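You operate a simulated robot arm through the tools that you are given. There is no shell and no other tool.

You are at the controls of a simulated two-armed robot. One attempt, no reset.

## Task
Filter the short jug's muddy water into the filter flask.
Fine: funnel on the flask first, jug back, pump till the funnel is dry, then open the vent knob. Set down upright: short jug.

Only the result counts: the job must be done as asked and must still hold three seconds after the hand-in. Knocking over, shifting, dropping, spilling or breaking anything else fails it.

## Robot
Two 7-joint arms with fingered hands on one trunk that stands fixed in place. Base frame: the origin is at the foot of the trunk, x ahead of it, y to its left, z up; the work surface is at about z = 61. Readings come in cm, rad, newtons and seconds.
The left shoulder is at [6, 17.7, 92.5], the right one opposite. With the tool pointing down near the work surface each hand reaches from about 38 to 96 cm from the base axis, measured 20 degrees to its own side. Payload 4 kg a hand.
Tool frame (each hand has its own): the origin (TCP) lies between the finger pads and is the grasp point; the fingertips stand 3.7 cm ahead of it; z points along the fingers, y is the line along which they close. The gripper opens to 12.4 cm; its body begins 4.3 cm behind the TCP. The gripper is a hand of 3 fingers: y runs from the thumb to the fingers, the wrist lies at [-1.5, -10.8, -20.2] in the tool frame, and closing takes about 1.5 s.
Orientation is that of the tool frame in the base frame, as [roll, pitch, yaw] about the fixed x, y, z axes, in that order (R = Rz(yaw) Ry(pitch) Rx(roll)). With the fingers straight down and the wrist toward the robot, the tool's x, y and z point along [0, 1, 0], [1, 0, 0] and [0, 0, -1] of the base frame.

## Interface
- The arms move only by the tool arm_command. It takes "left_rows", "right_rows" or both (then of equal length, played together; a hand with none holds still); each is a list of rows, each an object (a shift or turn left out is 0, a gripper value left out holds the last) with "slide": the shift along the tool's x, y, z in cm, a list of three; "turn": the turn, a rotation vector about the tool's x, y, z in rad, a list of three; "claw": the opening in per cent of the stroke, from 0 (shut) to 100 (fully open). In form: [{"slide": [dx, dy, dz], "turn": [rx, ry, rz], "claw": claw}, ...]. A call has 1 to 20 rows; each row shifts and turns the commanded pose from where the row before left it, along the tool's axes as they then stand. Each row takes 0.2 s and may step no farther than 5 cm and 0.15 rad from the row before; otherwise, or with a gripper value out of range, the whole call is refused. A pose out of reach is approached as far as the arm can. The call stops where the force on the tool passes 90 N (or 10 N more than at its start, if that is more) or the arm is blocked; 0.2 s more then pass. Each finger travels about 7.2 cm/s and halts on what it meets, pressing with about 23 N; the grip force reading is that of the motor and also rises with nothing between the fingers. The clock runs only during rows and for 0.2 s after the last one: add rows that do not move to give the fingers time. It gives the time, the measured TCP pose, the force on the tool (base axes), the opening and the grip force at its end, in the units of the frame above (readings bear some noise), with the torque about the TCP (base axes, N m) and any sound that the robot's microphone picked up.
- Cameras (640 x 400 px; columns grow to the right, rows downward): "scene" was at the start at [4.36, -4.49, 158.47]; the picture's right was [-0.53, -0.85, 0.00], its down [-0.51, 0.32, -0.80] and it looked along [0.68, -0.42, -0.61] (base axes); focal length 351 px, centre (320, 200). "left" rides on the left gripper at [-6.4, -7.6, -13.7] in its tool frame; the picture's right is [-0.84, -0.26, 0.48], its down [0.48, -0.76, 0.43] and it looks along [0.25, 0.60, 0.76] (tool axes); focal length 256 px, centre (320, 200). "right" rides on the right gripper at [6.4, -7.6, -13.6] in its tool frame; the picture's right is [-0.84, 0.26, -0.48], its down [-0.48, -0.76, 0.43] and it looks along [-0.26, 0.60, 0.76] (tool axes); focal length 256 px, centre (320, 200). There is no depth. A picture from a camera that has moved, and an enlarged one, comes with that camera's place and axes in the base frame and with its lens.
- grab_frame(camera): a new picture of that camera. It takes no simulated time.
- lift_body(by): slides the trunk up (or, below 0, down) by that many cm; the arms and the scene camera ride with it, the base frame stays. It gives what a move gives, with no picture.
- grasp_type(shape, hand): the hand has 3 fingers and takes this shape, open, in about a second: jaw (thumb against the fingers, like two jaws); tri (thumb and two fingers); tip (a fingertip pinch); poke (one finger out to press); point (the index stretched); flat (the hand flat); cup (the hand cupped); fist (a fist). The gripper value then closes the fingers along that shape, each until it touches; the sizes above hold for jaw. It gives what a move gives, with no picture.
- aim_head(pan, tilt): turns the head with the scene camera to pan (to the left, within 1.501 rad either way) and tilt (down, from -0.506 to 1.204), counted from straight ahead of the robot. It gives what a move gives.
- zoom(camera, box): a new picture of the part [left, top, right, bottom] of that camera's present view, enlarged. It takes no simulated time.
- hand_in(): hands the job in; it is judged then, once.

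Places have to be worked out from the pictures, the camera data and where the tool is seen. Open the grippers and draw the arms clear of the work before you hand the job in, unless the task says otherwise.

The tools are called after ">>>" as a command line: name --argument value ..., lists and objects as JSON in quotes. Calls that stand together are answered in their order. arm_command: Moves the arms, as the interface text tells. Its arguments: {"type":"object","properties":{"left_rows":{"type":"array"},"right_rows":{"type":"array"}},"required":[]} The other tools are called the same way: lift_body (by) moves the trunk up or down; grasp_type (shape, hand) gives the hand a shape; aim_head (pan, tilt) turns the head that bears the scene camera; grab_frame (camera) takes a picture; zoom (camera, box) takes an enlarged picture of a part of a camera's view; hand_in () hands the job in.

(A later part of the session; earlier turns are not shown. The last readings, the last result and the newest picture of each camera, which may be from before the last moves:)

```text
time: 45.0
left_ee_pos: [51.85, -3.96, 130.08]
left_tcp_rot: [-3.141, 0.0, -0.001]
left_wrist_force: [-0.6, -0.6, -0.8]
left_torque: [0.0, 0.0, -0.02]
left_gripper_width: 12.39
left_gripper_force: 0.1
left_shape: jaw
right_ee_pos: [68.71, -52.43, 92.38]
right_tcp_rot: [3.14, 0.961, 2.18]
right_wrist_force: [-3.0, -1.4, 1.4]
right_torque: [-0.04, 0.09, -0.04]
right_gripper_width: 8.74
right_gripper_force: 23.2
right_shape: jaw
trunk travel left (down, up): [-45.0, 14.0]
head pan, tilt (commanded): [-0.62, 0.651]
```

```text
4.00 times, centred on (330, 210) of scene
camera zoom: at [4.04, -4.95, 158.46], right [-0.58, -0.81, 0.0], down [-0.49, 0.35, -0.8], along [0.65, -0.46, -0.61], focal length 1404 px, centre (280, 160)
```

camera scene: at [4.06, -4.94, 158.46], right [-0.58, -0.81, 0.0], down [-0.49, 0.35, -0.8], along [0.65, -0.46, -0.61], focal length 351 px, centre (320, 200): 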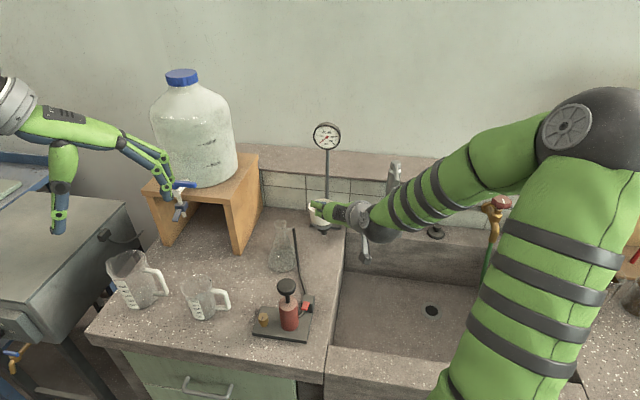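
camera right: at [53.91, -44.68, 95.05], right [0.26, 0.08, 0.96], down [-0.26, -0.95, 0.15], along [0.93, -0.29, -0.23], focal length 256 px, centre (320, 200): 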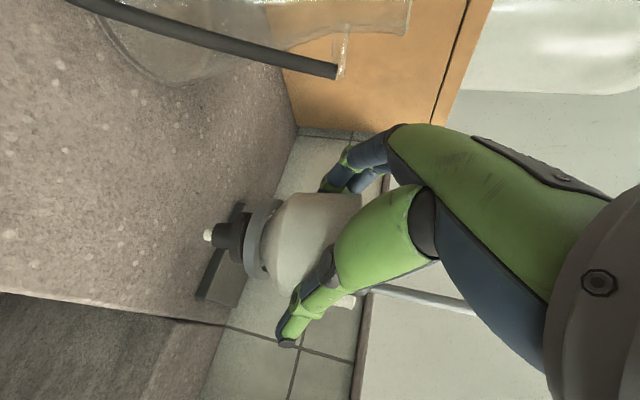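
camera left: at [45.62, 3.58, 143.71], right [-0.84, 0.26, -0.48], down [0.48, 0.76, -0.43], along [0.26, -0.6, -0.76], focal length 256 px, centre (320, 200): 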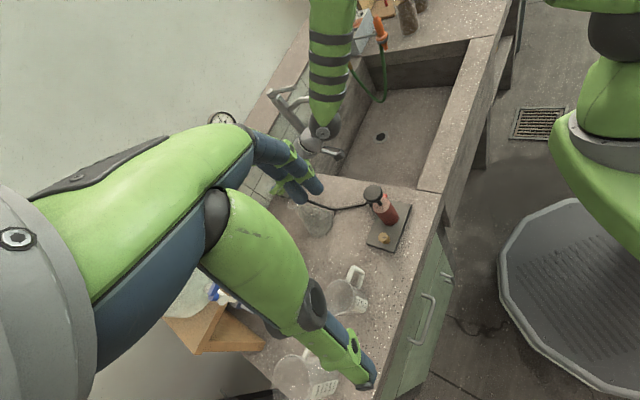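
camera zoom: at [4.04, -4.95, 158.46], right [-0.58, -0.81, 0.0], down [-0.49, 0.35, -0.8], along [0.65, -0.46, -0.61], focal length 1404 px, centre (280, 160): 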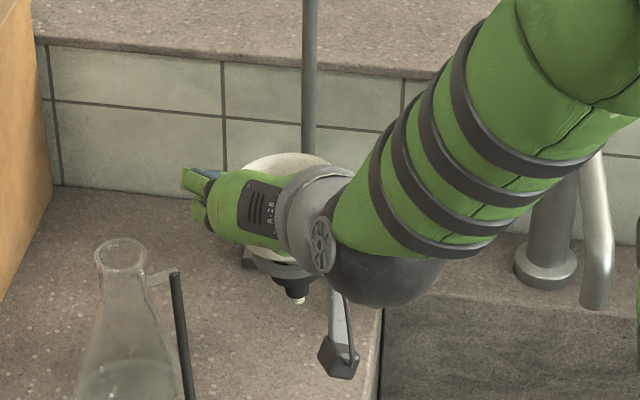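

Grip force now 23 N at width 8.74 with little net force: the cup is held. I firm up the claw setting and lift 2.4 cm slowly to check.

>>> arm_command --right_rows '[{"claw": 62}, {}, {"slide": [-0.49, 0, -0.344]}, {"slide": [-0.49, 0, -0.344]}, {"slide": [-0.49, 0, -0.344]}, {"slide": [-0.49, 0, -0.344]}, {}]'

>>> grab_frame --camera "right"

>>> zoom --camera "scene" --box '[270, 160, 390, 260]'

```text
time: 46.6
left_ee_pos: [52.0, -3.87, 130.06]
left_tcp_rot: [3.142, 0.0, -0.001]
left_wrist_force: [0.4, -0.6, -1.0]
left_torque: [0.01, 0.01, -0.01]
left_gripper_width: 12.36
left_gripper_force: 0.1
left_shape: jaw
right_ee_pos: [68.7, -52.33, 94.68]
right_tcp_rot: [-3.14, 0.961, 2.183]
right_wrist_force: [0.6, -0.3, -1.2]
right_torque: [0.02, 0.02, 0.01]
right_gripper_width: 8.82
right_gripper_force: 23.3
right_shape: jaw
trunk travel left (down, up): [-45.0, 14.0]
head pan, tilt (commanded): [-0.62, 0.651]
```

```text
taken
camera right: at [53.92, -44.64, 97.35], right [0.26, 0.08, 0.96], down [-0.26, -0.95, 0.15], along [0.93, -0.29, -0.23], focal length 256 px, centre (320, 200)
```

right: 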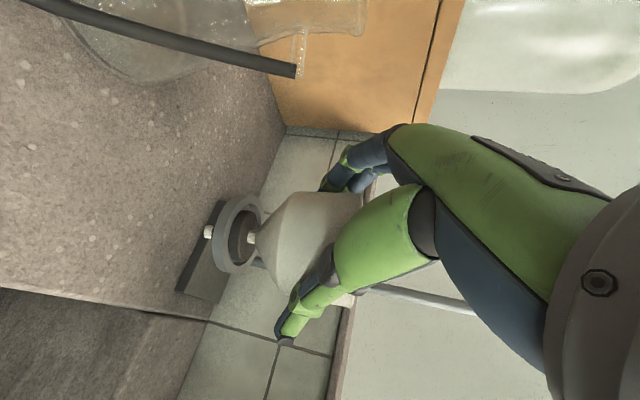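

```text
4.00 times, centred on (330, 210) of scene
camera zoom: at [4.09, -4.96, 158.46], right [-0.58, -0.81, 0.0], down [-0.49, 0.35, -0.8], along [0.65, -0.46, -0.61], focal length 1404 px, centre (280, 160)
```

zoom: 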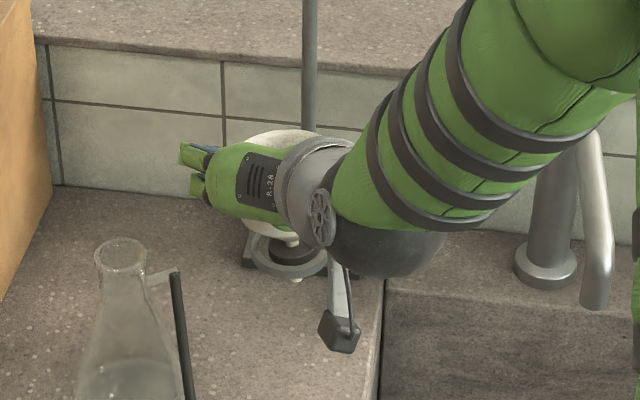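

The funnel (cup, stem, black stopper and tip) rises together out of the ring. I lift further 6.7 cm so the tip clears the ring while staying below the gauge, then check.

>>> arm_command --right_rows '[{"slide": [-0.91, 0, -0.64]}, {"slide": [-0.91, 0, -0.64]}, {"slide": [-0.91, 0, -0.64]}, {"slide": [-0.91, 0, -0.64]}, {"slide": [-0.91, 0, -0.64]}, {"slide": [-0.91, 0, -0.64]}, {}]'

>>> grab_frame --camera "right"

>>> zoom --camera "scene" --box '[250, 110, 410, 260]'

```text
time: 48.2
left_ee_pos: [51.8, -3.98, 129.91]
left_tcp_rot: [-3.141, 0.0, 0.001]
left_wrist_force: [0.1, 0.3, 0.2]
left_torque: [-0.01, 0.01, 0.01]
left_gripper_width: 12.38
left_gripper_force: 0.1
left_shape: jaw
right_ee_pos: [68.8, -52.23, 101.46]
right_tcp_rot: [-3.14, 0.96, 2.183]
right_wrist_force: [0.2, 0.2, -2.0]
right_torque: [-0.01, -0.01, -0.01]
right_gripper_width: 8.84
right_gripper_force: 22.8
right_shape: jaw
trunk travel left (down, up): [-45.0, 14.0]
head pan, tilt (commanded): [-0.62, 0.651]
```

```text
taken
camera right: at [53.93, -44.61, 104.16], right [0.26, 0.08, 0.96], down [-0.26, -0.95, 0.15], along [0.93, -0.29, -0.23], focal length 256 px, centre (320, 200)
```

right: 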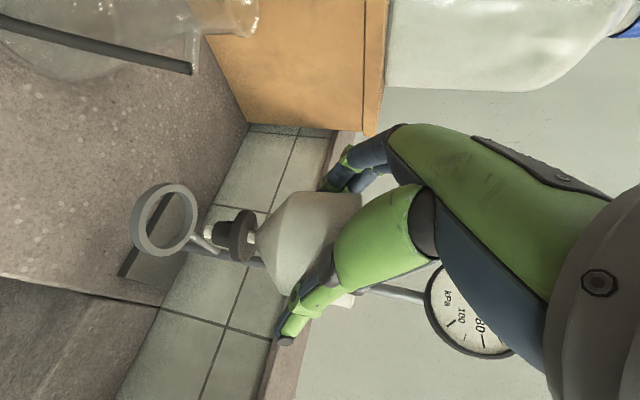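

```text
2.67 times, centred on (330, 185) of scene
camera zoom: at [4.09, -4.96, 158.46], right [-0.58, -0.81, 0.0], down [-0.49, 0.35, -0.8], along [0.65, -0.46, -0.61], focal length 936 px, centre (293, 240)
```

zoom: 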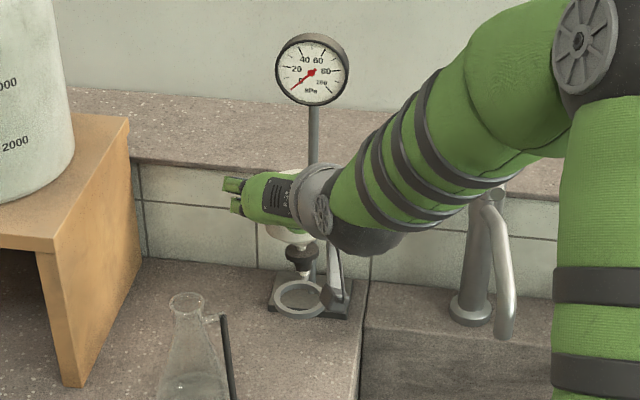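

Funnel hangs straight, tip ≈10.2 cm below and (1.5,-0.9) from the TCP. I move it away from the gauge, up, and over to the flask mouth with the tip at about z≈97.5.

>>> arm_command --right_rows '[{"slide": [0.86, 0.33, -2.1]}, {"slide": [0.86, 0.33, -2.1]}, {"slide": [-0.783, 0.857, -1.903]}, {"slide": [-0.783, 0.857, -1.903]}, {"slide": [-0.783, 0.857, -1.903]}, {"slide": [0.6875, 1.165, -0.9825]}, {"slide": [0.6875, 1.165, -0.9825]}, {"slide": [0.6875, 1.165, -0.9825]}, {"slide": [0.6875, 1.165, -0.9825]}, {}, {}]'

>>> grab_frame --camera "right"

>>> zoom --camera "scene" --box '[220, 140, 380, 290]'

>>> zoom --camera "left" --box '[240, 100, 400, 250]'

```text
time: 50.6
left_ee_pos: [51.88, -3.91, 130.03]
left_tcp_rot: [3.141, 0.0, -0.001]
left_wrist_force: [-1.0, 0.4, -0.2]
left_torque: [0.01, 0.03, 0.02]
left_gripper_width: 12.35
left_gripper_force: 0.0
left_shape: jaw
right_ee_pos: [67.95, -37.56, 107.72]
right_tcp_rot: [-3.139, 0.96, 2.185]
right_wrist_force: [-0.8, -0.1, -0.9]
right_torque: [0.01, 0.02, 0.04]
right_gripper_width: 8.83
right_gripper_force: 22.8
right_shape: jaw
trunk travel left (down, up): [-45.0, 14.0]
head pan, tilt (commanded): [-0.62, 0.651]
```

```text
taken
camera right: at [53.18, -29.82, 110.32], right [0.26, 0.08, 0.96], down [-0.26, -0.95, 0.15], along [0.93, -0.29, -0.23], focal length 256 px, centre (320, 200)
```

right: 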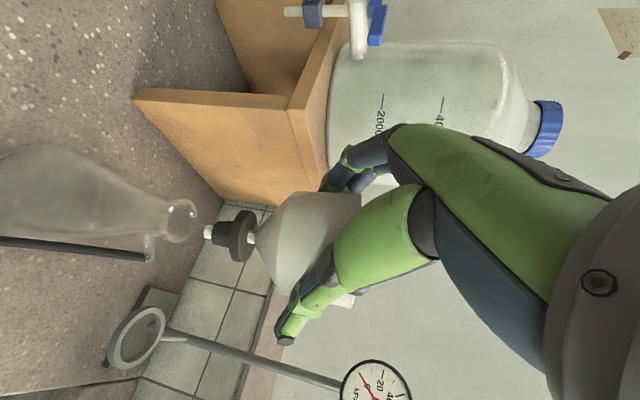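

```text
2.67 times, centred on (300, 215) of scene
camera zoom: at [4.08, -4.94, 158.46], right [-0.58, -0.81, 0.0], down [-0.49, 0.35, -0.8], along [0.65, -0.46, -0.61], focal length 936 px, centre (373, 160)
```

zoom: 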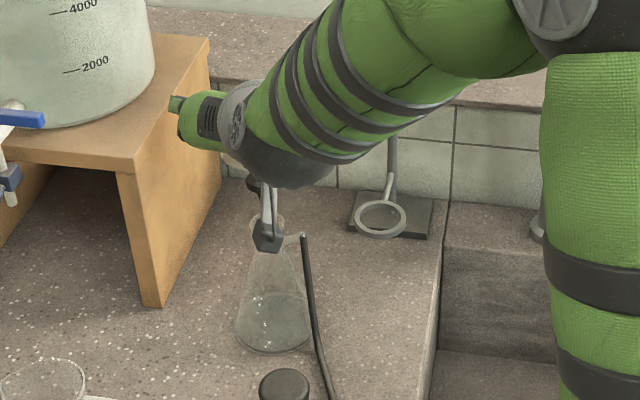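

```text
2.67 times, centred on (320, 175) of left
camera zoom: at [45.62, 3.59, 143.71], right [-0.84, 0.26, -0.48], down [0.48, 0.76, -0.43], along [0.26, -0.6, -0.76], focal length 683 px, centre (320, 267)
```

zoom: 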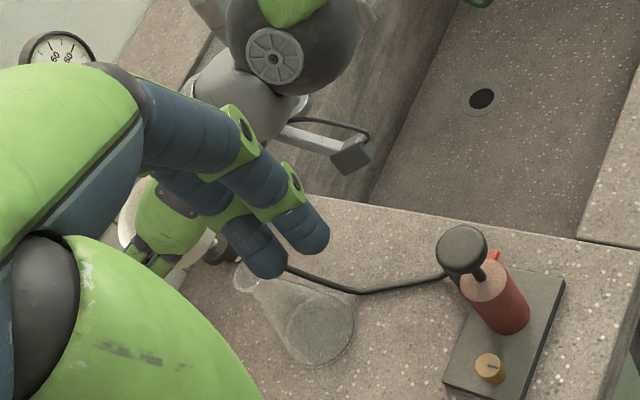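

The tip looks nearly over the mouth. I rotate the left hand back so its camera gives an unobstructed second view of tip and mouth.

>>> arm_command --left_rows '[{"turn": [0, 0, -0.1428]}, {"turn": [0, 0, -0.1428]}, {"turn": [0, 0, -0.1428]}, {"turn": [0, 0, -0.1428]}, {"turn": [0, 0, -0.1428]}, {"turn": [0, 0, -0.1428]}, {"turn": [0, 0, -0.1428]}, {"turn": [0, 0, -0.1428]}, {"turn": [0, 0, -0.1428]}, {"turn": [0, 0, -0.1428]}, {"turn": [0, 0, -0.1428]}, {}]'

>>> zoom --camera "left" --box '[480, 60, 640, 220]'

>>> zoom --camera "right" --box '[110, 170, 290, 290]'

>>> zoom --camera "scene" --box '[290, 190, 350, 250]'

```text
time: 53.2
left_ee_pos: [51.91, -3.99, 130.07]
left_tcp_rot: [-3.141, 0.0, 1.572]
left_wrist_force: [0.0, 0.8, 0.4]
left_torque: [0.01, 0.0, 0.01]
left_gripper_width: 12.37
left_gripper_force: 0.1
left_shape: jaw
right_ee_pos: [68.02, -37.52, 107.72]
right_tcp_rot: [3.139, 0.96, 2.18]
right_wrist_force: [0.3, -0.5, -0.5]
right_torque: [-0.01, 0.03, 0.03]
right_gripper_width: 8.81
right_gripper_force: 23.1
right_shape: jaw
trunk travel left (down, up): [-45.0, 14.0]
head pan, tilt (commanded): [-0.62, 0.651]
```

```text
2.50 times, centred on (560, 140) of left
camera zoom: at [44.41, -10.4, 143.75], right [-0.25, -0.84, -0.48], down [-0.76, 0.48, -0.44], along [0.6, 0.26, -0.76], focal length 640 px, centre (-280, 350)
```

zoom: 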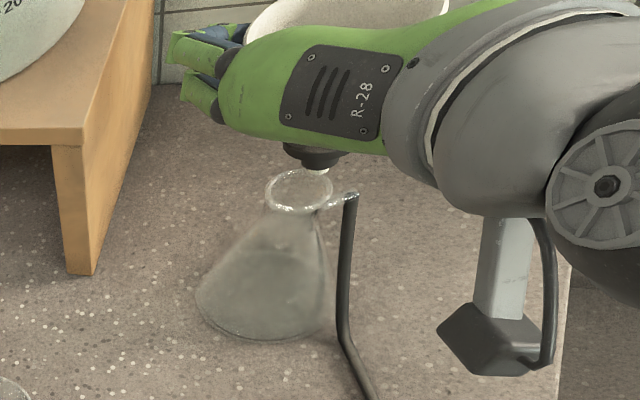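

```text
3.33 times, centred on (200, 230) of right
camera zoom: at [53.18, -29.82, 110.33], right [0.26, 0.08, 0.96], down [-0.26, -0.95, 0.15], along [0.93, -0.29, -0.23], focal length 853 px, centre (720, 100)
```

zoom: 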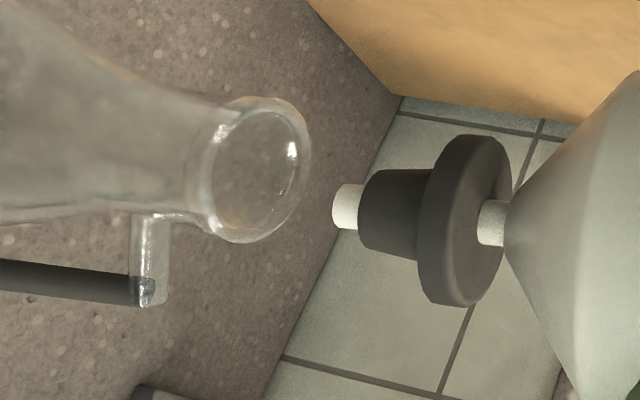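

```text
6.67 times, centred on (320, 220) of scene
camera zoom: at [4.08, -4.94, 158.46], right [-0.58, -0.81, 0.0], down [-0.49, 0.35, -0.8], along [0.65, -0.46, -0.61], focal length 2339 px, centre (320, 67)
```

zoom: 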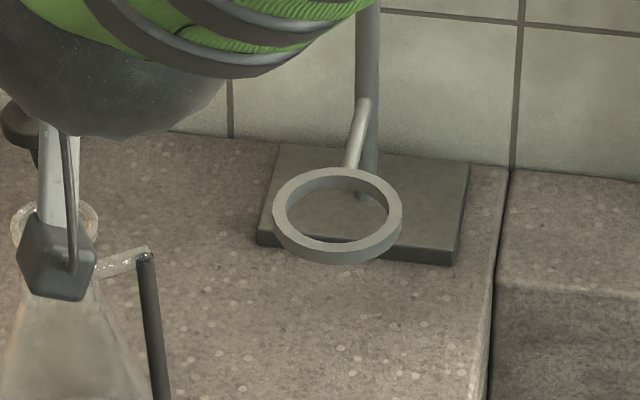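

Both views agree the mouth lies about (+0.5,+0.3) from the stopper axis. I correct that and lower 1.6 cm, then recheck.

>>> arm_command --right_rows '[{"slide": [0.324, 0.154, 0.235]}, {"slide": [0.324, 0.154, 0.235]}, {"slide": [0.324, 0.154, 0.235]}, {"slide": [0.324, 0.154, 0.235]}, {}, {}]'

>>> zoom --camera "left" --box '[520, 90, 620, 170]'

>>> zoom --camera "right" --box '[130, 180, 270, 280]'

```text
time: 54.6
left_ee_pos: [51.87, -3.93, 130.05]
left_tcp_rot: [-3.141, -0.001, 1.572]
left_wrist_force: [-0.1, 0.0, 0.1]
left_torque: [0.01, 0.0, 0.02]
left_gripper_width: 12.37
left_gripper_force: 0.0
left_shape: jaw
right_ee_pos: [68.63, -37.28, 106.07]
right_tcp_rot: [3.14, 0.959, 2.18]
right_wrist_force: [-0.3, -1.1, -1.1]
right_torque: [0.03, 0.03, 0.0]
right_gripper_width: 8.83
right_gripper_force: 23.2
right_shape: jaw
trunk travel left (down, up): [-45.0, 14.0]
head pan, tilt (commanded): [-0.62, 0.651]
```

```text
5.00 times, centred on (570, 130) of left
camera zoom: at [44.39, -10.41, 143.74], right [-0.26, -0.84, -0.48], down [-0.76, 0.48, -0.43], along [0.6, 0.25, -0.76], focal length 1280 px, centre (-930, 550)
```

zoom: 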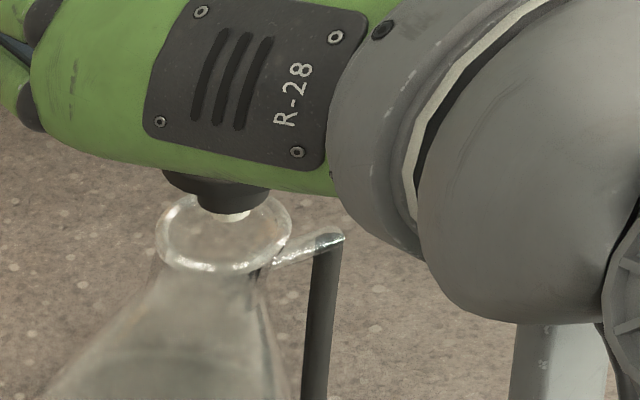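

```text
4.00 times, centred on (200, 230) of right
camera zoom: at [53.77, -29.58, 108.74], right [0.26, 0.08, 0.96], down [-0.26, -0.95, 0.15], along [0.93, -0.29, -0.23], focal length 1024 px, centre (800, 80)
```

zoom: 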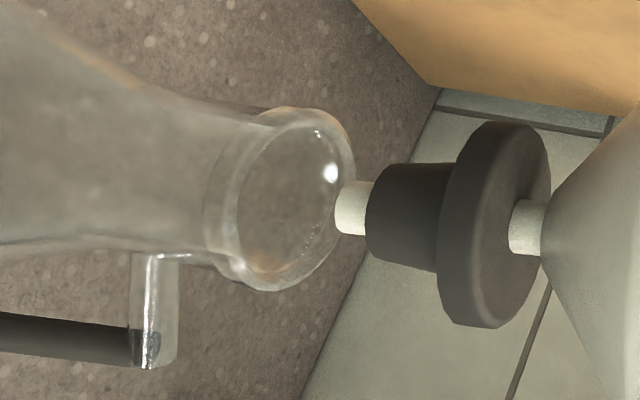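

Alignment error is now ~0.2 cm. I make a tiny correction and lower 2.4 cm slowly, watching the force.

>>> arm_command --right_rows '[{"slide": [-0.01, 0.17, 0.02]}, {"slide": [0.328, 0, 0.23]}, {"slide": [0.328, 0, 0.23]}, {"slide": [0.328, 0, 0.23]}, {"slide": [0.328, 0, 0.23]}, {"slide": [0.328, 0, 0.23]}, {"slide": [0.328, 0, 0.23]}, {}]'

>>> zoom --camera "left" --box '[500, 90, 620, 190]'

>>> zoom --camera "right" --box '[130, 170, 290, 290]'

```text
time: 56.4
left_ee_pos: [51.86, -3.87, 130.05]
left_tcp_rot: [3.141, -0.001, 1.571]
left_wrist_force: [-0.5, -0.1, 0.1]
left_torque: [0.02, -0.02, -0.06]
left_gripper_width: 12.36
left_gripper_force: 0.1
left_shape: jaw
right_ee_pos: [68.75, -37.09, 103.78]
right_tcp_rot: [3.137, 0.963, 2.178]
right_wrist_force: [0.6, -0.3, 4.8]
right_torque: [-0.04, -0.05, 0.01]
right_gripper_width: 8.83
right_gripper_force: 23.0
right_shape: jaw
trunk travel left (down, up): [-45.0, 14.0]
head pan, tilt (commanded): [-0.62, 0.651]
```

```text
4.00 times, centred on (560, 140) of left
camera zoom: at [44.36, -10.4, 143.76], right [-0.26, -0.84, -0.48], down [-0.76, 0.48, -0.43], along [0.6, 0.25, -0.76], focal length 1024 px, centre (-640, 440)
```

zoom: 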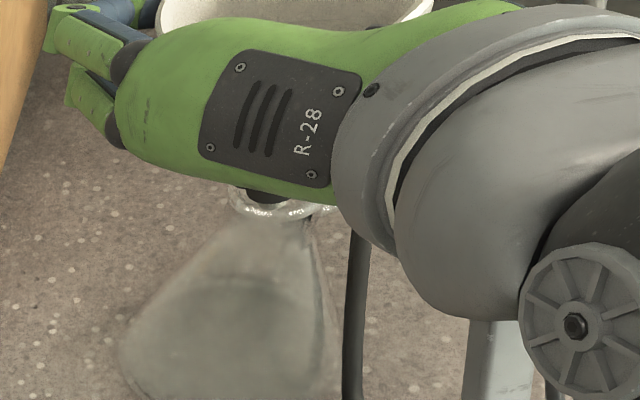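

```text
3.33 times, centred on (210, 230) of right
camera zoom: at [53.99, -29.48, 106.28], right [0.26, 0.08, 0.96], down [-0.26, -0.95, 0.15], along [0.93, -0.29, -0.23], focal length 853 px, centre (687, 100)
```

zoom: 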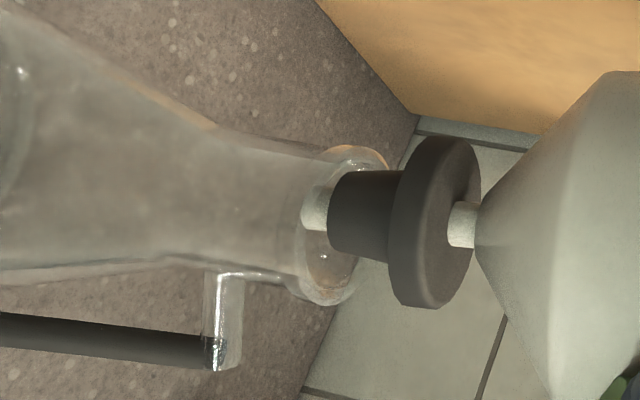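

The force rose to about +5 N, so the stopper touches something at the lip. I zoom closer to see how it's centred before pushing further.

>>> zoom --camera "right" --box '[180, 190, 260, 250]'

>>> zoom --camera "left" --box '[540, 120, 600, 170]'

>>> zoom --camera "scene" --box '[250, 190, 310, 280]'

```text
6.67 times, centred on (220, 220) of right
camera zoom: at [53.99, -29.48, 106.28], right [0.26, 0.08, 0.96], down [-0.26, -0.95, 0.15], along [0.93, -0.29, -0.23], focal length 1707 px, centre (987, 67)
```

zoom: 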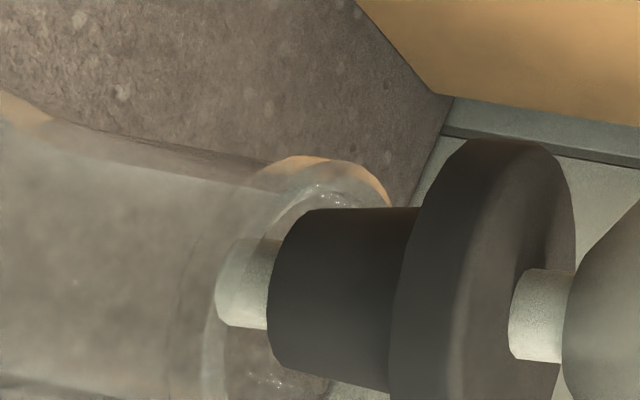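

```text
8.00 times, centred on (570, 145) of left
camera zoom: at [44.36, -10.4, 143.76], right [-0.26, -0.84, -0.48], down [-0.76, 0.48, -0.43], along [0.6, 0.25, -0.76], focal length 2048 px, centre (-1680, 640)
```

zoom: 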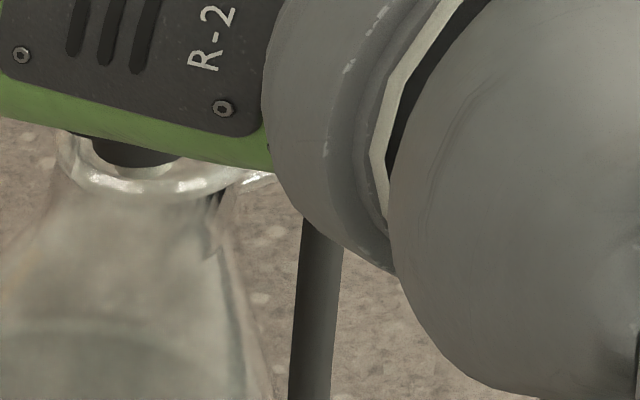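

```text
4.44 times, centred on (280, 235) of scene
camera zoom: at [4.04, -4.93, 158.47], right [-0.58, -0.81, 0.0], down [-0.49, 0.35, -0.8], along [0.65, -0.46, -0.61], focal length 1560 px, centre (498, 44)
```

zoom: 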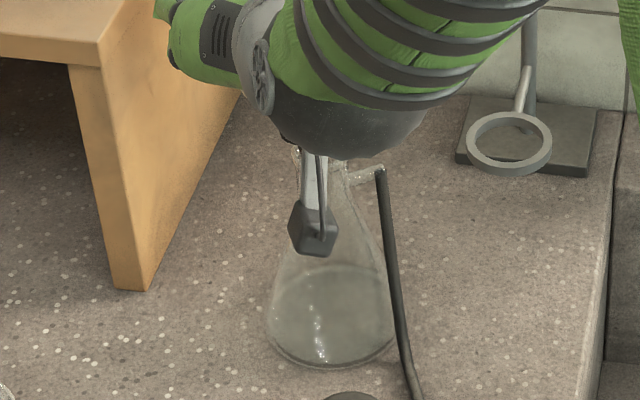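

The cone end is about 0.6 cm inside the mouth and looks centred vertically in this view. I lower another 0.4 cm in tiny steps to see how force develops.

>>> arm_command --right_rows '[{"slide": [0.164, 0, 0.115]}, {"slide": [0.164, 0, 0.115]}, {}]'

>>> zoom --camera "right" --box '[160, 180, 270, 260]'

```text
time: 57.2
left_ee_pos: [51.79, -3.9, 130.04]
left_tcp_rot: [-3.142, 0.0, 1.571]
left_wrist_force: [-1.6, -0.1, 1.1]
left_torque: [-0.03, 0.01, 0.02]
left_gripper_width: 12.36
left_gripper_force: 0.1
left_shape: jaw
right_ee_pos: [68.72, -37.09, 103.38]
right_tcp_rot: [3.134, 0.963, 2.174]
right_wrist_force: [2.9, -0.4, 18.0]
right_torque: [-0.11, -0.44, 0.01]
right_gripper_width: 8.89
right_gripper_force: 22.8
right_shape: jaw
trunk travel left (down, up): [-45.0, 14.0]
head pan, tilt (commanded): [-0.62, 0.651]
```

```text
5.00 times, centred on (215, 220) of right
camera zoom: at [53.93, -29.42, 105.99], right [0.25, 0.08, 0.96], down [-0.26, -0.95, 0.15], along [0.93, -0.29, -0.22], focal length 1280 px, centre (845, 100)
```

zoom: 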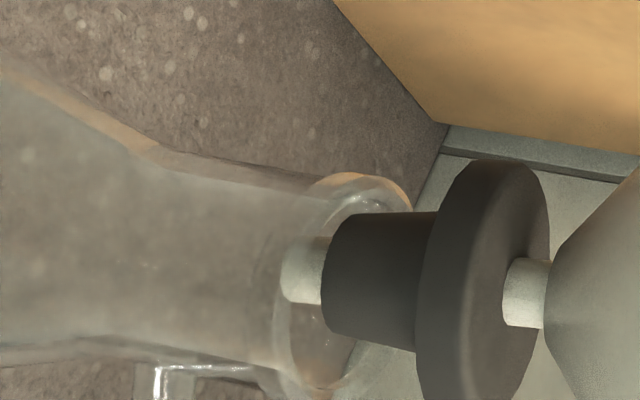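

Force climbed to 18 N, so the cone catches the lip on one side (seems slightly too far +y). I lift 0.6 cm, shift about (+0.1,-0.2), and lower again to compare.

>>> arm_command --right_rows '[{"slide": [-0.246, 0, -0.172]}, {"slide": [-0.246, 0, -0.172]}, {"slide": [-0.127, -0.033, 0.181]}, {"slide": [0.164, 0, 0.115]}, {"slide": [0.164, 0, 0.115]}, {"slide": [0.164, 0, 0.115]}, {}]'

>>> zoom --camera "right" --box '[160, 180, 270, 260]'

```text
time: 58.8
left_ee_pos: [51.79, -3.93, 130.11]
left_tcp_rot: [-3.142, -0.002, 1.571]
left_wrist_force: [-0.1, 0.0, -0.6]
left_torque: [0.0, 0.02, -0.01]
left_gripper_width: 12.37
left_gripper_force: 0.1
left_shape: jaw
right_ee_pos: [68.77, -37.24, 103.41]
right_tcp_rot: [3.137, 0.964, 2.176]
right_wrist_force: [3.3, -1.1, 15.9]
right_torque: [-0.04, -0.32, -0.04]
right_gripper_width: 8.87
right_gripper_force: 22.9
right_shape: jaw
trunk travel left (down, up): [-45.0, 14.0]
head pan, tilt (commanded): [-0.62, 0.651]
```

```text
5.00 times, centred on (215, 220) of right
camera zoom: at [54.01, -29.58, 106.0], right [0.26, 0.08, 0.96], down [-0.26, -0.95, 0.15], along [0.93, -0.29, -0.22], focal length 1280 px, centre (845, 100)
```

zoom: 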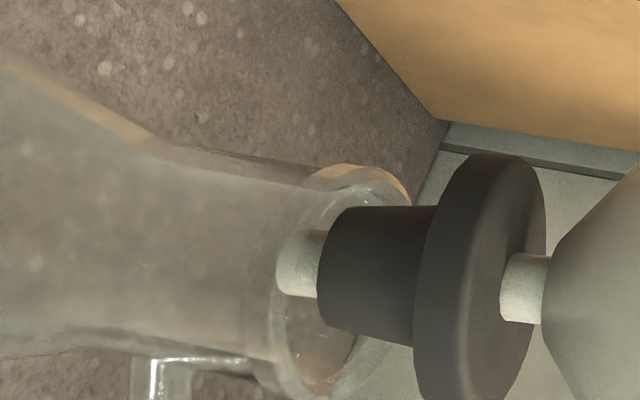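

Force and torque indicate contact on the −x,+y side of the cone, matching the picture. I lift slightly, shift (+0.3,-0.3) and lower again.

>>> arm_command --right_rows '[{"slide": [-0.246, 0, -0.172]}, {"slide": [-0.246, 0, -0.172]}, {"slide": [-0.12, 0.037, 0.171]}, {"slide": [-0.12, 0.037, 0.171]}, {"slide": [0.164, 0, 0.115]}, {"slide": [0.164, 0, 0.115]}, {"slide": [0.164, 0, 0.115]}, {}]'

>>> zoom --camera "right" --box '[160, 180, 270, 260]'

>>> zoom --camera "left" --box '[540, 120, 600, 170]'

```text
time: 60.6
left_ee_pos: [51.92, -3.89, 130.05]
left_tcp_rot: [3.141, -0.001, 1.571]
left_wrist_force: [0.3, -0.6, 0.3]
left_torque: [-0.01, -0.02, -0.04]
left_gripper_width: 12.35
left_gripper_force: 0.1
left_shape: jaw
right_ee_pos: [69.05, -37.74, 103.2]
right_tcp_rot: [3.141, 0.959, 2.182]
right_wrist_force: [-1.0, 0.8, -0.7]
right_torque: [-0.01, 0.06, -0.01]
right_gripper_width: 8.87
right_gripper_force: 23.1
right_shape: jaw
trunk travel left (down, up): [-45.0, 14.0]
head pan, tilt (commanded): [-0.62, 0.651]
```

```text
5.00 times, centred on (215, 220) of right
camera zoom: at [54.33, -30.02, 105.81], right [0.26, 0.08, 0.96], down [-0.26, -0.95, 0.15], along [0.93, -0.29, -0.23], focal length 1280 px, centre (845, 100)
```

zoom: 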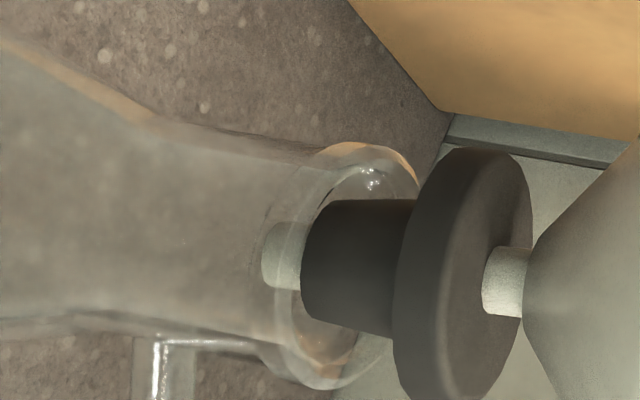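

```text
8.00 times, centred on (570, 145) of left
camera zoom: at [44.37, -10.41, 143.74], right [-0.26, -0.84, -0.48], down [-0.76, 0.48, -0.43], along [0.6, 0.25, -0.76], focal length 2048 px, centre (-1680, 640)
```

zoom: 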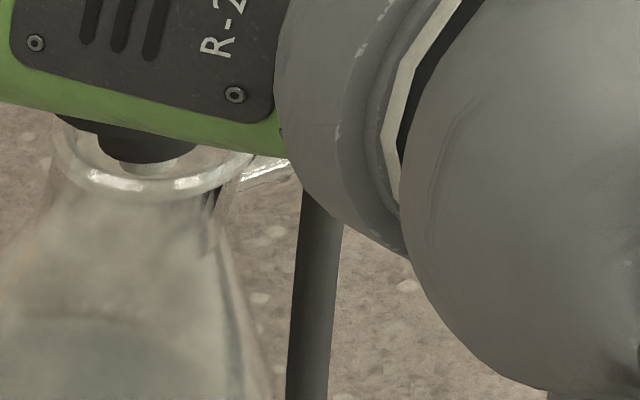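

No contact force now: the cone is inside the mouth cleanly. I continue lowering in small steps until the disc seats.

>>> arm_command --right_rows '[{"slide": [0.164, 0, 0.115]}, {"slide": [0.164, 0, 0.115]}, {"slide": [0.164, 0, 0.115]}, {"slide": [0.164, 0, 0.115]}, {}]'

>>> zoom --camera "right" --box '[160, 180, 270, 260]'

```text
time: 61.8
left_ee_pos: [51.82, -3.94, 129.95]
left_tcp_rot: [3.141, 0.0, 1.569]
left_wrist_force: [0.2, 0.0, 0.5]
left_torque: [0.02, 0.01, 0.0]
left_gripper_width: 12.35
left_gripper_force: 0.1
left_shape: jaw
right_ee_pos: [69.16, -37.72, 102.52]
right_tcp_rot: [-3.141, 0.961, 2.182]
right_wrist_force: [-0.9, -0.3, -0.6]
right_torque: [0.03, 0.07, 0.01]
right_gripper_width: 8.86
right_gripper_force: 23.0
right_shape: jaw
trunk travel left (down, up): [-45.0, 14.0]
head pan, tilt (commanded): [-0.62, 0.651]
```

```text
5.00 times, centred on (215, 220) of right
camera zoom: at [54.4, -29.99, 105.1], right [0.26, 0.08, 0.96], down [-0.26, -0.95, 0.15], along [0.93, -0.29, -0.23], focal length 1280 px, centre (845, 100)
```

zoom: 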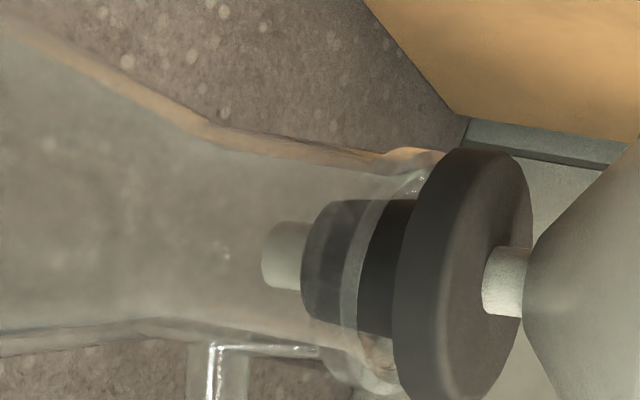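

The cone slides in well. A bit more down until the disc touches the lip.

>>> arm_command --right_rows '[{"slide": [0.164, 0, 0.115]}, {"slide": [0.123, 0, 0.086]}, {"slide": [0.082, 0, 0.057]}, {}]'

>>> zoom --camera "right" --box '[160, 180, 270, 260]'

```text
time: 62.8
left_ee_pos: [51.86, -4.05, 130.14]
left_tcp_rot: [3.141, 0.0, 1.571]
left_wrist_force: [0.6, 0.0, -0.5]
left_torque: [-0.02, 0.01, 0.03]
left_gripper_width: 12.36
left_gripper_force: 0.0
left_shape: jaw
right_ee_pos: [69.12, -37.7, 102.13]
right_tcp_rot: [3.138, 0.961, 2.18]
right_wrist_force: [-2.4, -0.4, 8.2]
right_torque: [-0.05, -0.03, 0.02]
right_gripper_width: 8.86
right_gripper_force: 22.5
right_shape: jaw
trunk travel left (down, up): [-45.0, 14.0]
head pan, tilt (commanded): [-0.62, 0.651]
```

```text
5.00 times, centred on (215, 220) of right
camera zoom: at [54.41, -29.99, 104.71], right [0.26, 0.08, 0.96], down [-0.26, -0.95, 0.15], along [0.93, -0.29, -0.23], focal length 1280 px, centre (845, 100)
```

zoom: 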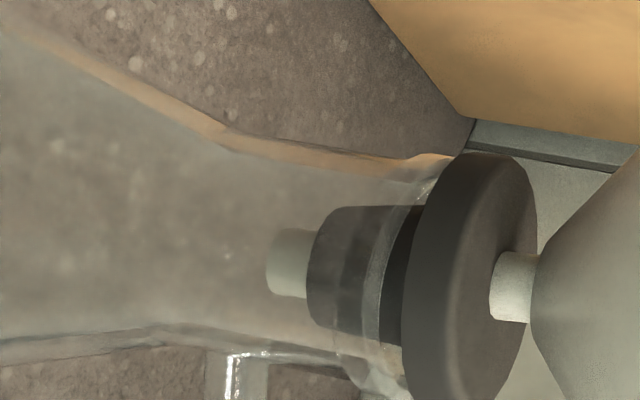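

The disc is bearing on the lip (about 9 N). I relax the push slightly, then open the fingers to release the funnel.

>>> arm_command --right_rows '[{"slide": [-0.04, -0.04, -0.03]}, {"claw": 80}, {"claw": 100}, {}, {}, {}]'

>>> grab_frame --camera "right"

>>> zoom --camera "left" --box '[480, 60, 640, 220]'

```text
time: 64.2
left_ee_pos: [51.85, -4.0, 130.13]
left_tcp_rot: [3.14, 0.0, 1.57]
left_wrist_force: [-0.4, 0.5, 0.8]
left_torque: [-0.01, 0.01, -0.03]
left_gripper_width: 12.38
left_gripper_force: 0.0
left_shape: jaw
right_ee_pos: [69.12, -37.64, 102.09]
right_tcp_rot: [3.14, 0.961, 2.179]
right_wrist_force: [0.0, 0.3, 0.8]
right_torque: [-0.01, 0.0, 0.02]
right_gripper_width: 12.36
right_gripper_force: 0.1
right_shape: jaw
trunk travel left (down, up): [-45.0, 14.0]
head pan, tilt (commanded): [-0.62, 0.651]
```

```text
taken
camera right: at [54.33, -29.99, 104.68], right [0.26, 0.08, 0.96], down [-0.26, -0.95, 0.15], along [0.93, -0.29, -0.23], focal length 256 px, centre (320, 200)
```

right: 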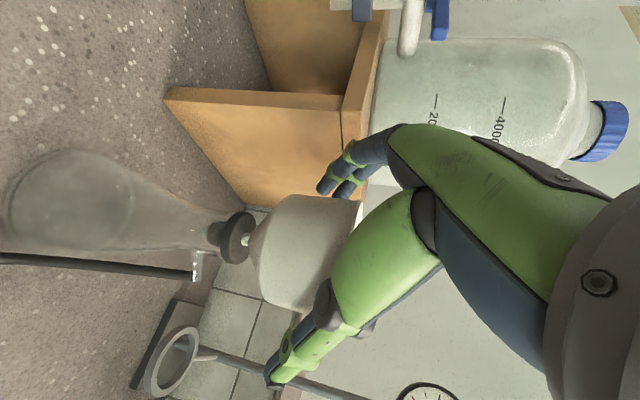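

```text
2.50 times, centred on (560, 140) of left
camera zoom: at [44.38, -10.41, 143.74], right [-0.26, -0.84, -0.48], down [-0.76, 0.48, -0.43], along [0.6, 0.25, -0.76], focal length 640 px, centre (-280, 350)
```

zoom: 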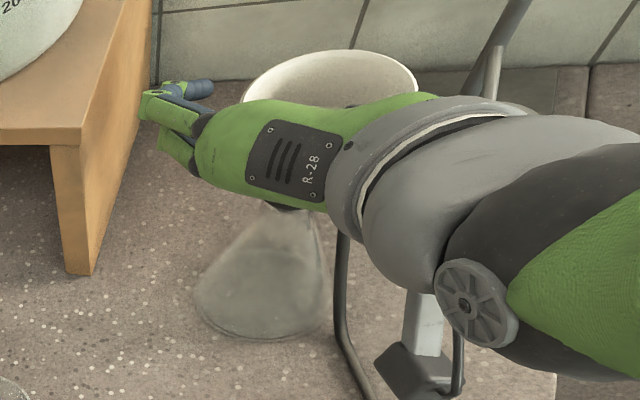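

Funnel stands on the flask by itself. I withdraw the right hand straight back along its fingers.

>>> arm_command --right_rows '[{"slide": [0, 0, -1.0]}, {"slide": [0, 0, -1.5]}, {"slide": [0, -0.2, -2.0]}, {"slide": [0, -0.4, -2.0]}, {"slide": [0, -0.5, -2.0]}, {"slide": [0, -0.5, -2.0]}, {}]'

>>> grab_frame --camera "right"

>>> grab_frame --camera "scene"

>>> zoom --camera "left" --box '[480, 60, 640, 220]'

```text
time: 65.8
left_ee_pos: [51.83, -3.93, 129.98]
left_tcp_rot: [-3.141, -0.001, 1.57]
left_wrist_force: [0.2, -0.8, 0.4]
left_torque: [-0.03, -0.01, 0.0]
left_gripper_width: 12.38
left_gripper_force: 0.0
left_shape: jaw
right_ee_pos: [62.88, -31.51, 107.98]
right_tcp_rot: [-3.14, 0.96, 2.183]
right_wrist_force: [-0.9, 0.4, -0.1]
right_torque: [0.0, 0.0, -0.01]
right_gripper_width: 12.37
right_gripper_force: 0.0
right_shape: jaw
trunk travel left (down, up): [-45.0, 14.0]
head pan, tilt (commanded): [-0.62, 0.651]
```

```text
taken
camera right: at [48.11, -23.83, 110.61], right [0.26, 0.08, 0.96], down [-0.26, -0.95, 0.15], along [0.93, -0.29, -0.23], focal length 256 px, centre (320, 200)
```

right: 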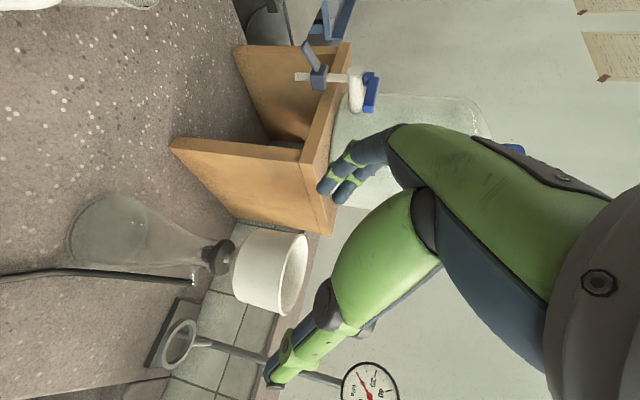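

```text
taken
camera scene: at [4.09, -4.95, 158.46], right [-0.58, -0.81, 0.0], down [-0.49, 0.35, -0.8], along [0.65, -0.46, -0.61], focal length 351 px, centre (320, 200)
```

scene: 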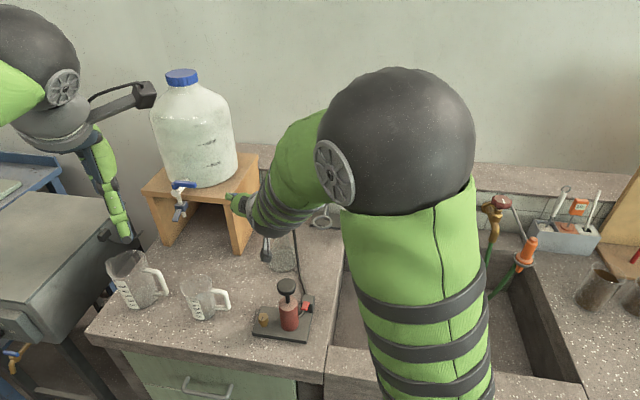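

```text
2.50 times, centred on (560, 140) of left
camera zoom: at [44.4, -10.42, 143.73], right [-0.26, -0.84, -0.48], down [-0.76, 0.48, -0.43], along [0.6, 0.25, -0.76], focal length 640 px, centre (-280, 350)
```

zoom: 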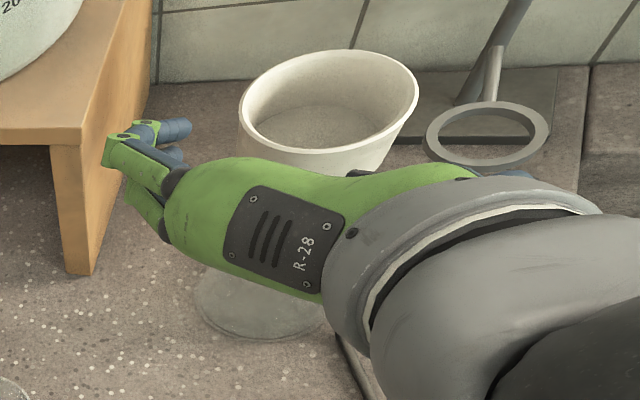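

The funnel sits on the flask. I check its seating closely.

>>> zoom --camera "right" --box '[60, 180, 340, 330]'

```text
2.29 times, centred on (200, 255) of right
camera zoom: at [48.11, -23.83, 110.61], right [0.26, 0.08, 0.96], down [-0.26, -0.95, 0.15], along [0.93, -0.29, -0.23], focal length 585 px, centre (594, 74)
```

zoom: 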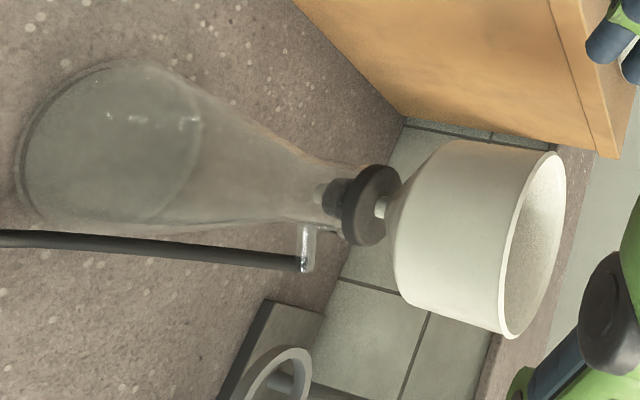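

Seated upright with the stopper disc on the lip. Next the jug: I'll approach its body from the handle side and above with the right hand; first I clear the left hand to the left and lift/re-orient the right hand.

>>> arm_command --left_rows '[{"slide": [3.4, -1.5, 0]}, {"slide": [3.4, -1.5, 0]}, {"slide": [3.4, -1.5, 0]}, {"slide": [3.4, -1.5, 0]}, {"slide": [3.4, -1.5, 0]}, {"slide": [3.4, -1.5, 0]}, {}]' --right_rows '[{"slide": [-1.11, -1.73, -3.3]}, {"slide": [-1.11, -1.73, -3.3]}, {"slide": [-1.11, -1.73, -3.3]}, {"slide": [-1.11, -1.73, -3.3]}, {"slide": [-1.11, -1.73, -3.3]}, {}, {}]'

>>> arm_command --right_rows '[{"turn": [0, 0.137, 0]}, {"turn": [0, 0.137, 0]}, {"turn": [0, 0.137, 0]}, {"turn": [0, 0.137, 0]}, {"turn": [0, 0.137, 0]}, {"turn": [0, 0.137, 0]}, {"turn": [0, 0.138, 0]}, {"turn": [0, 0, 0.146]}, {"turn": [0, 0, 0.146]}, {"turn": [0, 0, 0.146]}, {"turn": [0, 0, 0.146]}, {"turn": [0, 0, 0.146]}, {"turn": [0, 0, 0.146]}, {"turn": [0, 0, 0.146]}, {"turn": [0, 0, 0.146]}, {}]'

>>> grab_frame --camera "scene"

>>> grab_frame --camera "right"

>>> grab_frame --camera "left"

```text
time: 67.4
left_ee_pos: [42.84, 16.59, 129.82]
left_tcp_rot: [-3.141, 0.0, 1.572]
left_wrist_force: [0.2, -0.1, 0.0]
left_torque: [0.0, 0.0, 0.01]
left_gripper_width: 12.38
left_gripper_force: 0.0
left_shape: jaw
right_ee_pos: [50.24, -28.18, 122.21]
right_tcp_rot: [3.141, 0.96, 2.182]
right_wrist_force: [0.0, -0.4, 0.7]
right_torque: [0.01, 0.01, 0.01]
right_gripper_width: 12.36
right_gripper_force: 0.1
right_shape: jaw
trunk travel left (down, up): [-45.0, 14.0]
head pan, tilt (commanded): [-0.62, 0.651]
```

```text
time: 70.8
left_ee_pos: [42.85, 16.65, 129.8]
left_tcp_rot: [-3.141, 0.0, 1.57]
left_wrist_force: [-0.1, 0.1, 0.4]
left_torque: [0.03, 0.0, 0.01]
left_gripper_width: 12.38
left_gripper_force: 0.1
left_shape: jaw
right_ee_pos: [49.97, -28.22, 122.01]
right_tcp_rot: [-3.141, 0.0, 1.012]
right_wrist_force: [-0.1, -0.7, -0.2]
right_torque: [-0.02, 0.04, 0.0]
right_gripper_width: 12.37
right_gripper_force: 0.0
right_shape: jaw
trunk travel left (down, up): [-45.0, 14.0]
head pan, tilt (commanded): [-0.62, 0.651]
```

```text
taken
camera scene: at [4.05, -4.95, 158.46], right [-0.58, -0.81, 0.0], down [-0.49, 0.35, -0.8], along [0.65, -0.46, -0.61], focal length 351 px, centre (320, 200)
```

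scene: 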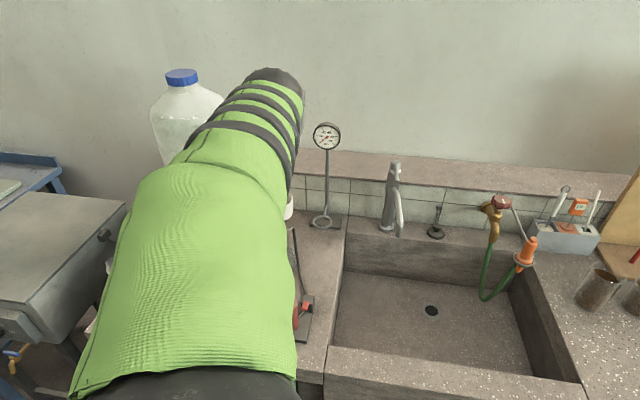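

```text
taken
camera right: at [46.78, -18.75, 135.77], right [-0.23, -0.85, 0.48], down [-0.9, -0.01, -0.43], along [0.37, -0.53, -0.76], focal length 256 px, centre (320, 200)
```

right: 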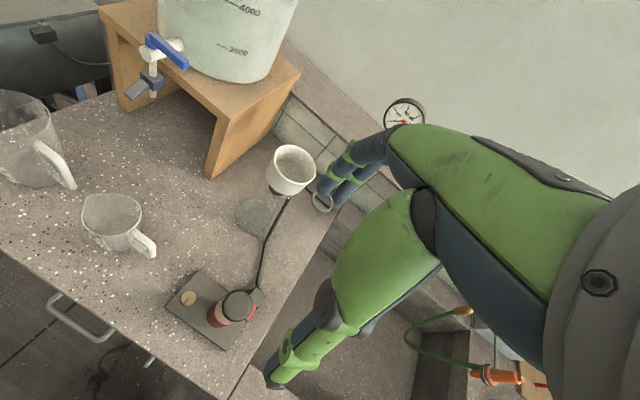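

```text
taken
camera left: at [35.37, 10.21, 143.51], right [-0.26, -0.84, -0.48], down [-0.76, 0.48, -0.43], along [0.6, 0.25, -0.76], focal length 256 px, centre (320, 200)
```

left: 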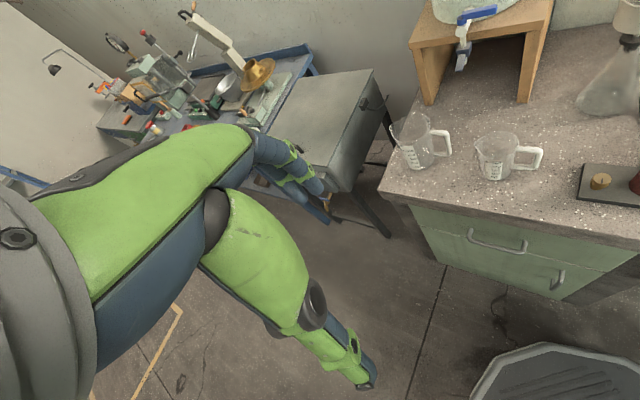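

Now I have clear left and right wrist views of the jug. I zoom both for triangulation.

>>> zoom --camera "right" --box '[60, 170, 180, 280]'

>>> zoom --camera "left" --box '[450, 110, 570, 200]'

>>> zoom --camera "right" --box '[220, 130, 340, 250]'

```text
3.64 times, centred on (120, 225) of right
camera zoom: at [46.78, -18.75, 135.77], right [-0.23, -0.85, 0.48], down [-0.9, -0.01, -0.43], along [0.37, -0.53, -0.76], focal length 931 px, centre (1047, 109)
```

zoom: 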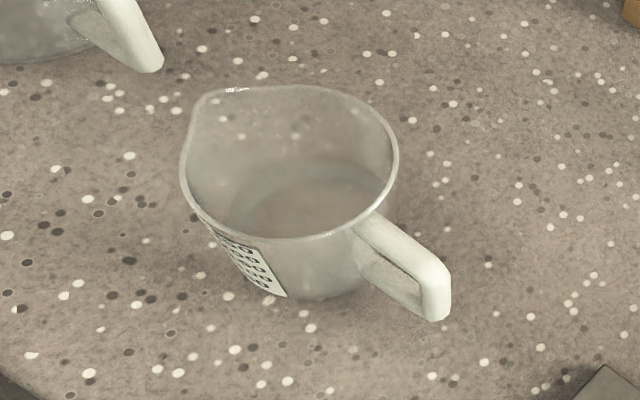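

```text
4.44 times, centred on (510, 155) of left
camera zoom: at [35.37, 10.21, 143.51], right [-0.26, -0.84, -0.48], down [-0.76, 0.48, -0.43], along [0.6, 0.25, -0.76], focal length 1138 px, centre (-524, 400)
```

zoom: 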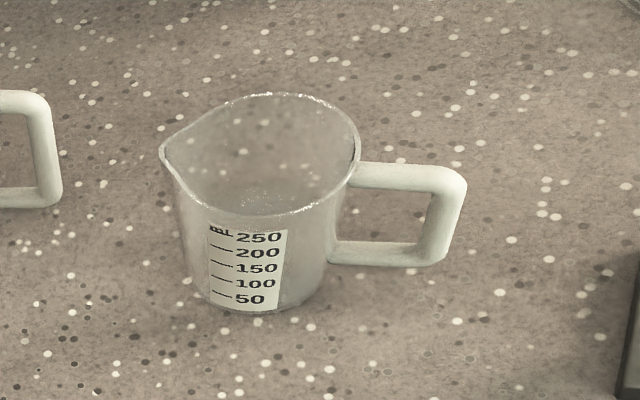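

```text
3.33 times, centred on (280, 190) of right
camera zoom: at [46.78, -18.75, 135.77], right [-0.23, -0.85, 0.48], down [-0.9, -0.01, -0.43], along [0.37, -0.53, -0.76], focal length 853 px, centre (453, 233)
```

zoom: 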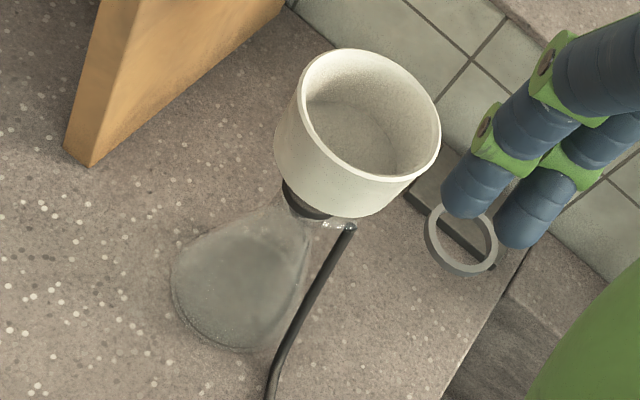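

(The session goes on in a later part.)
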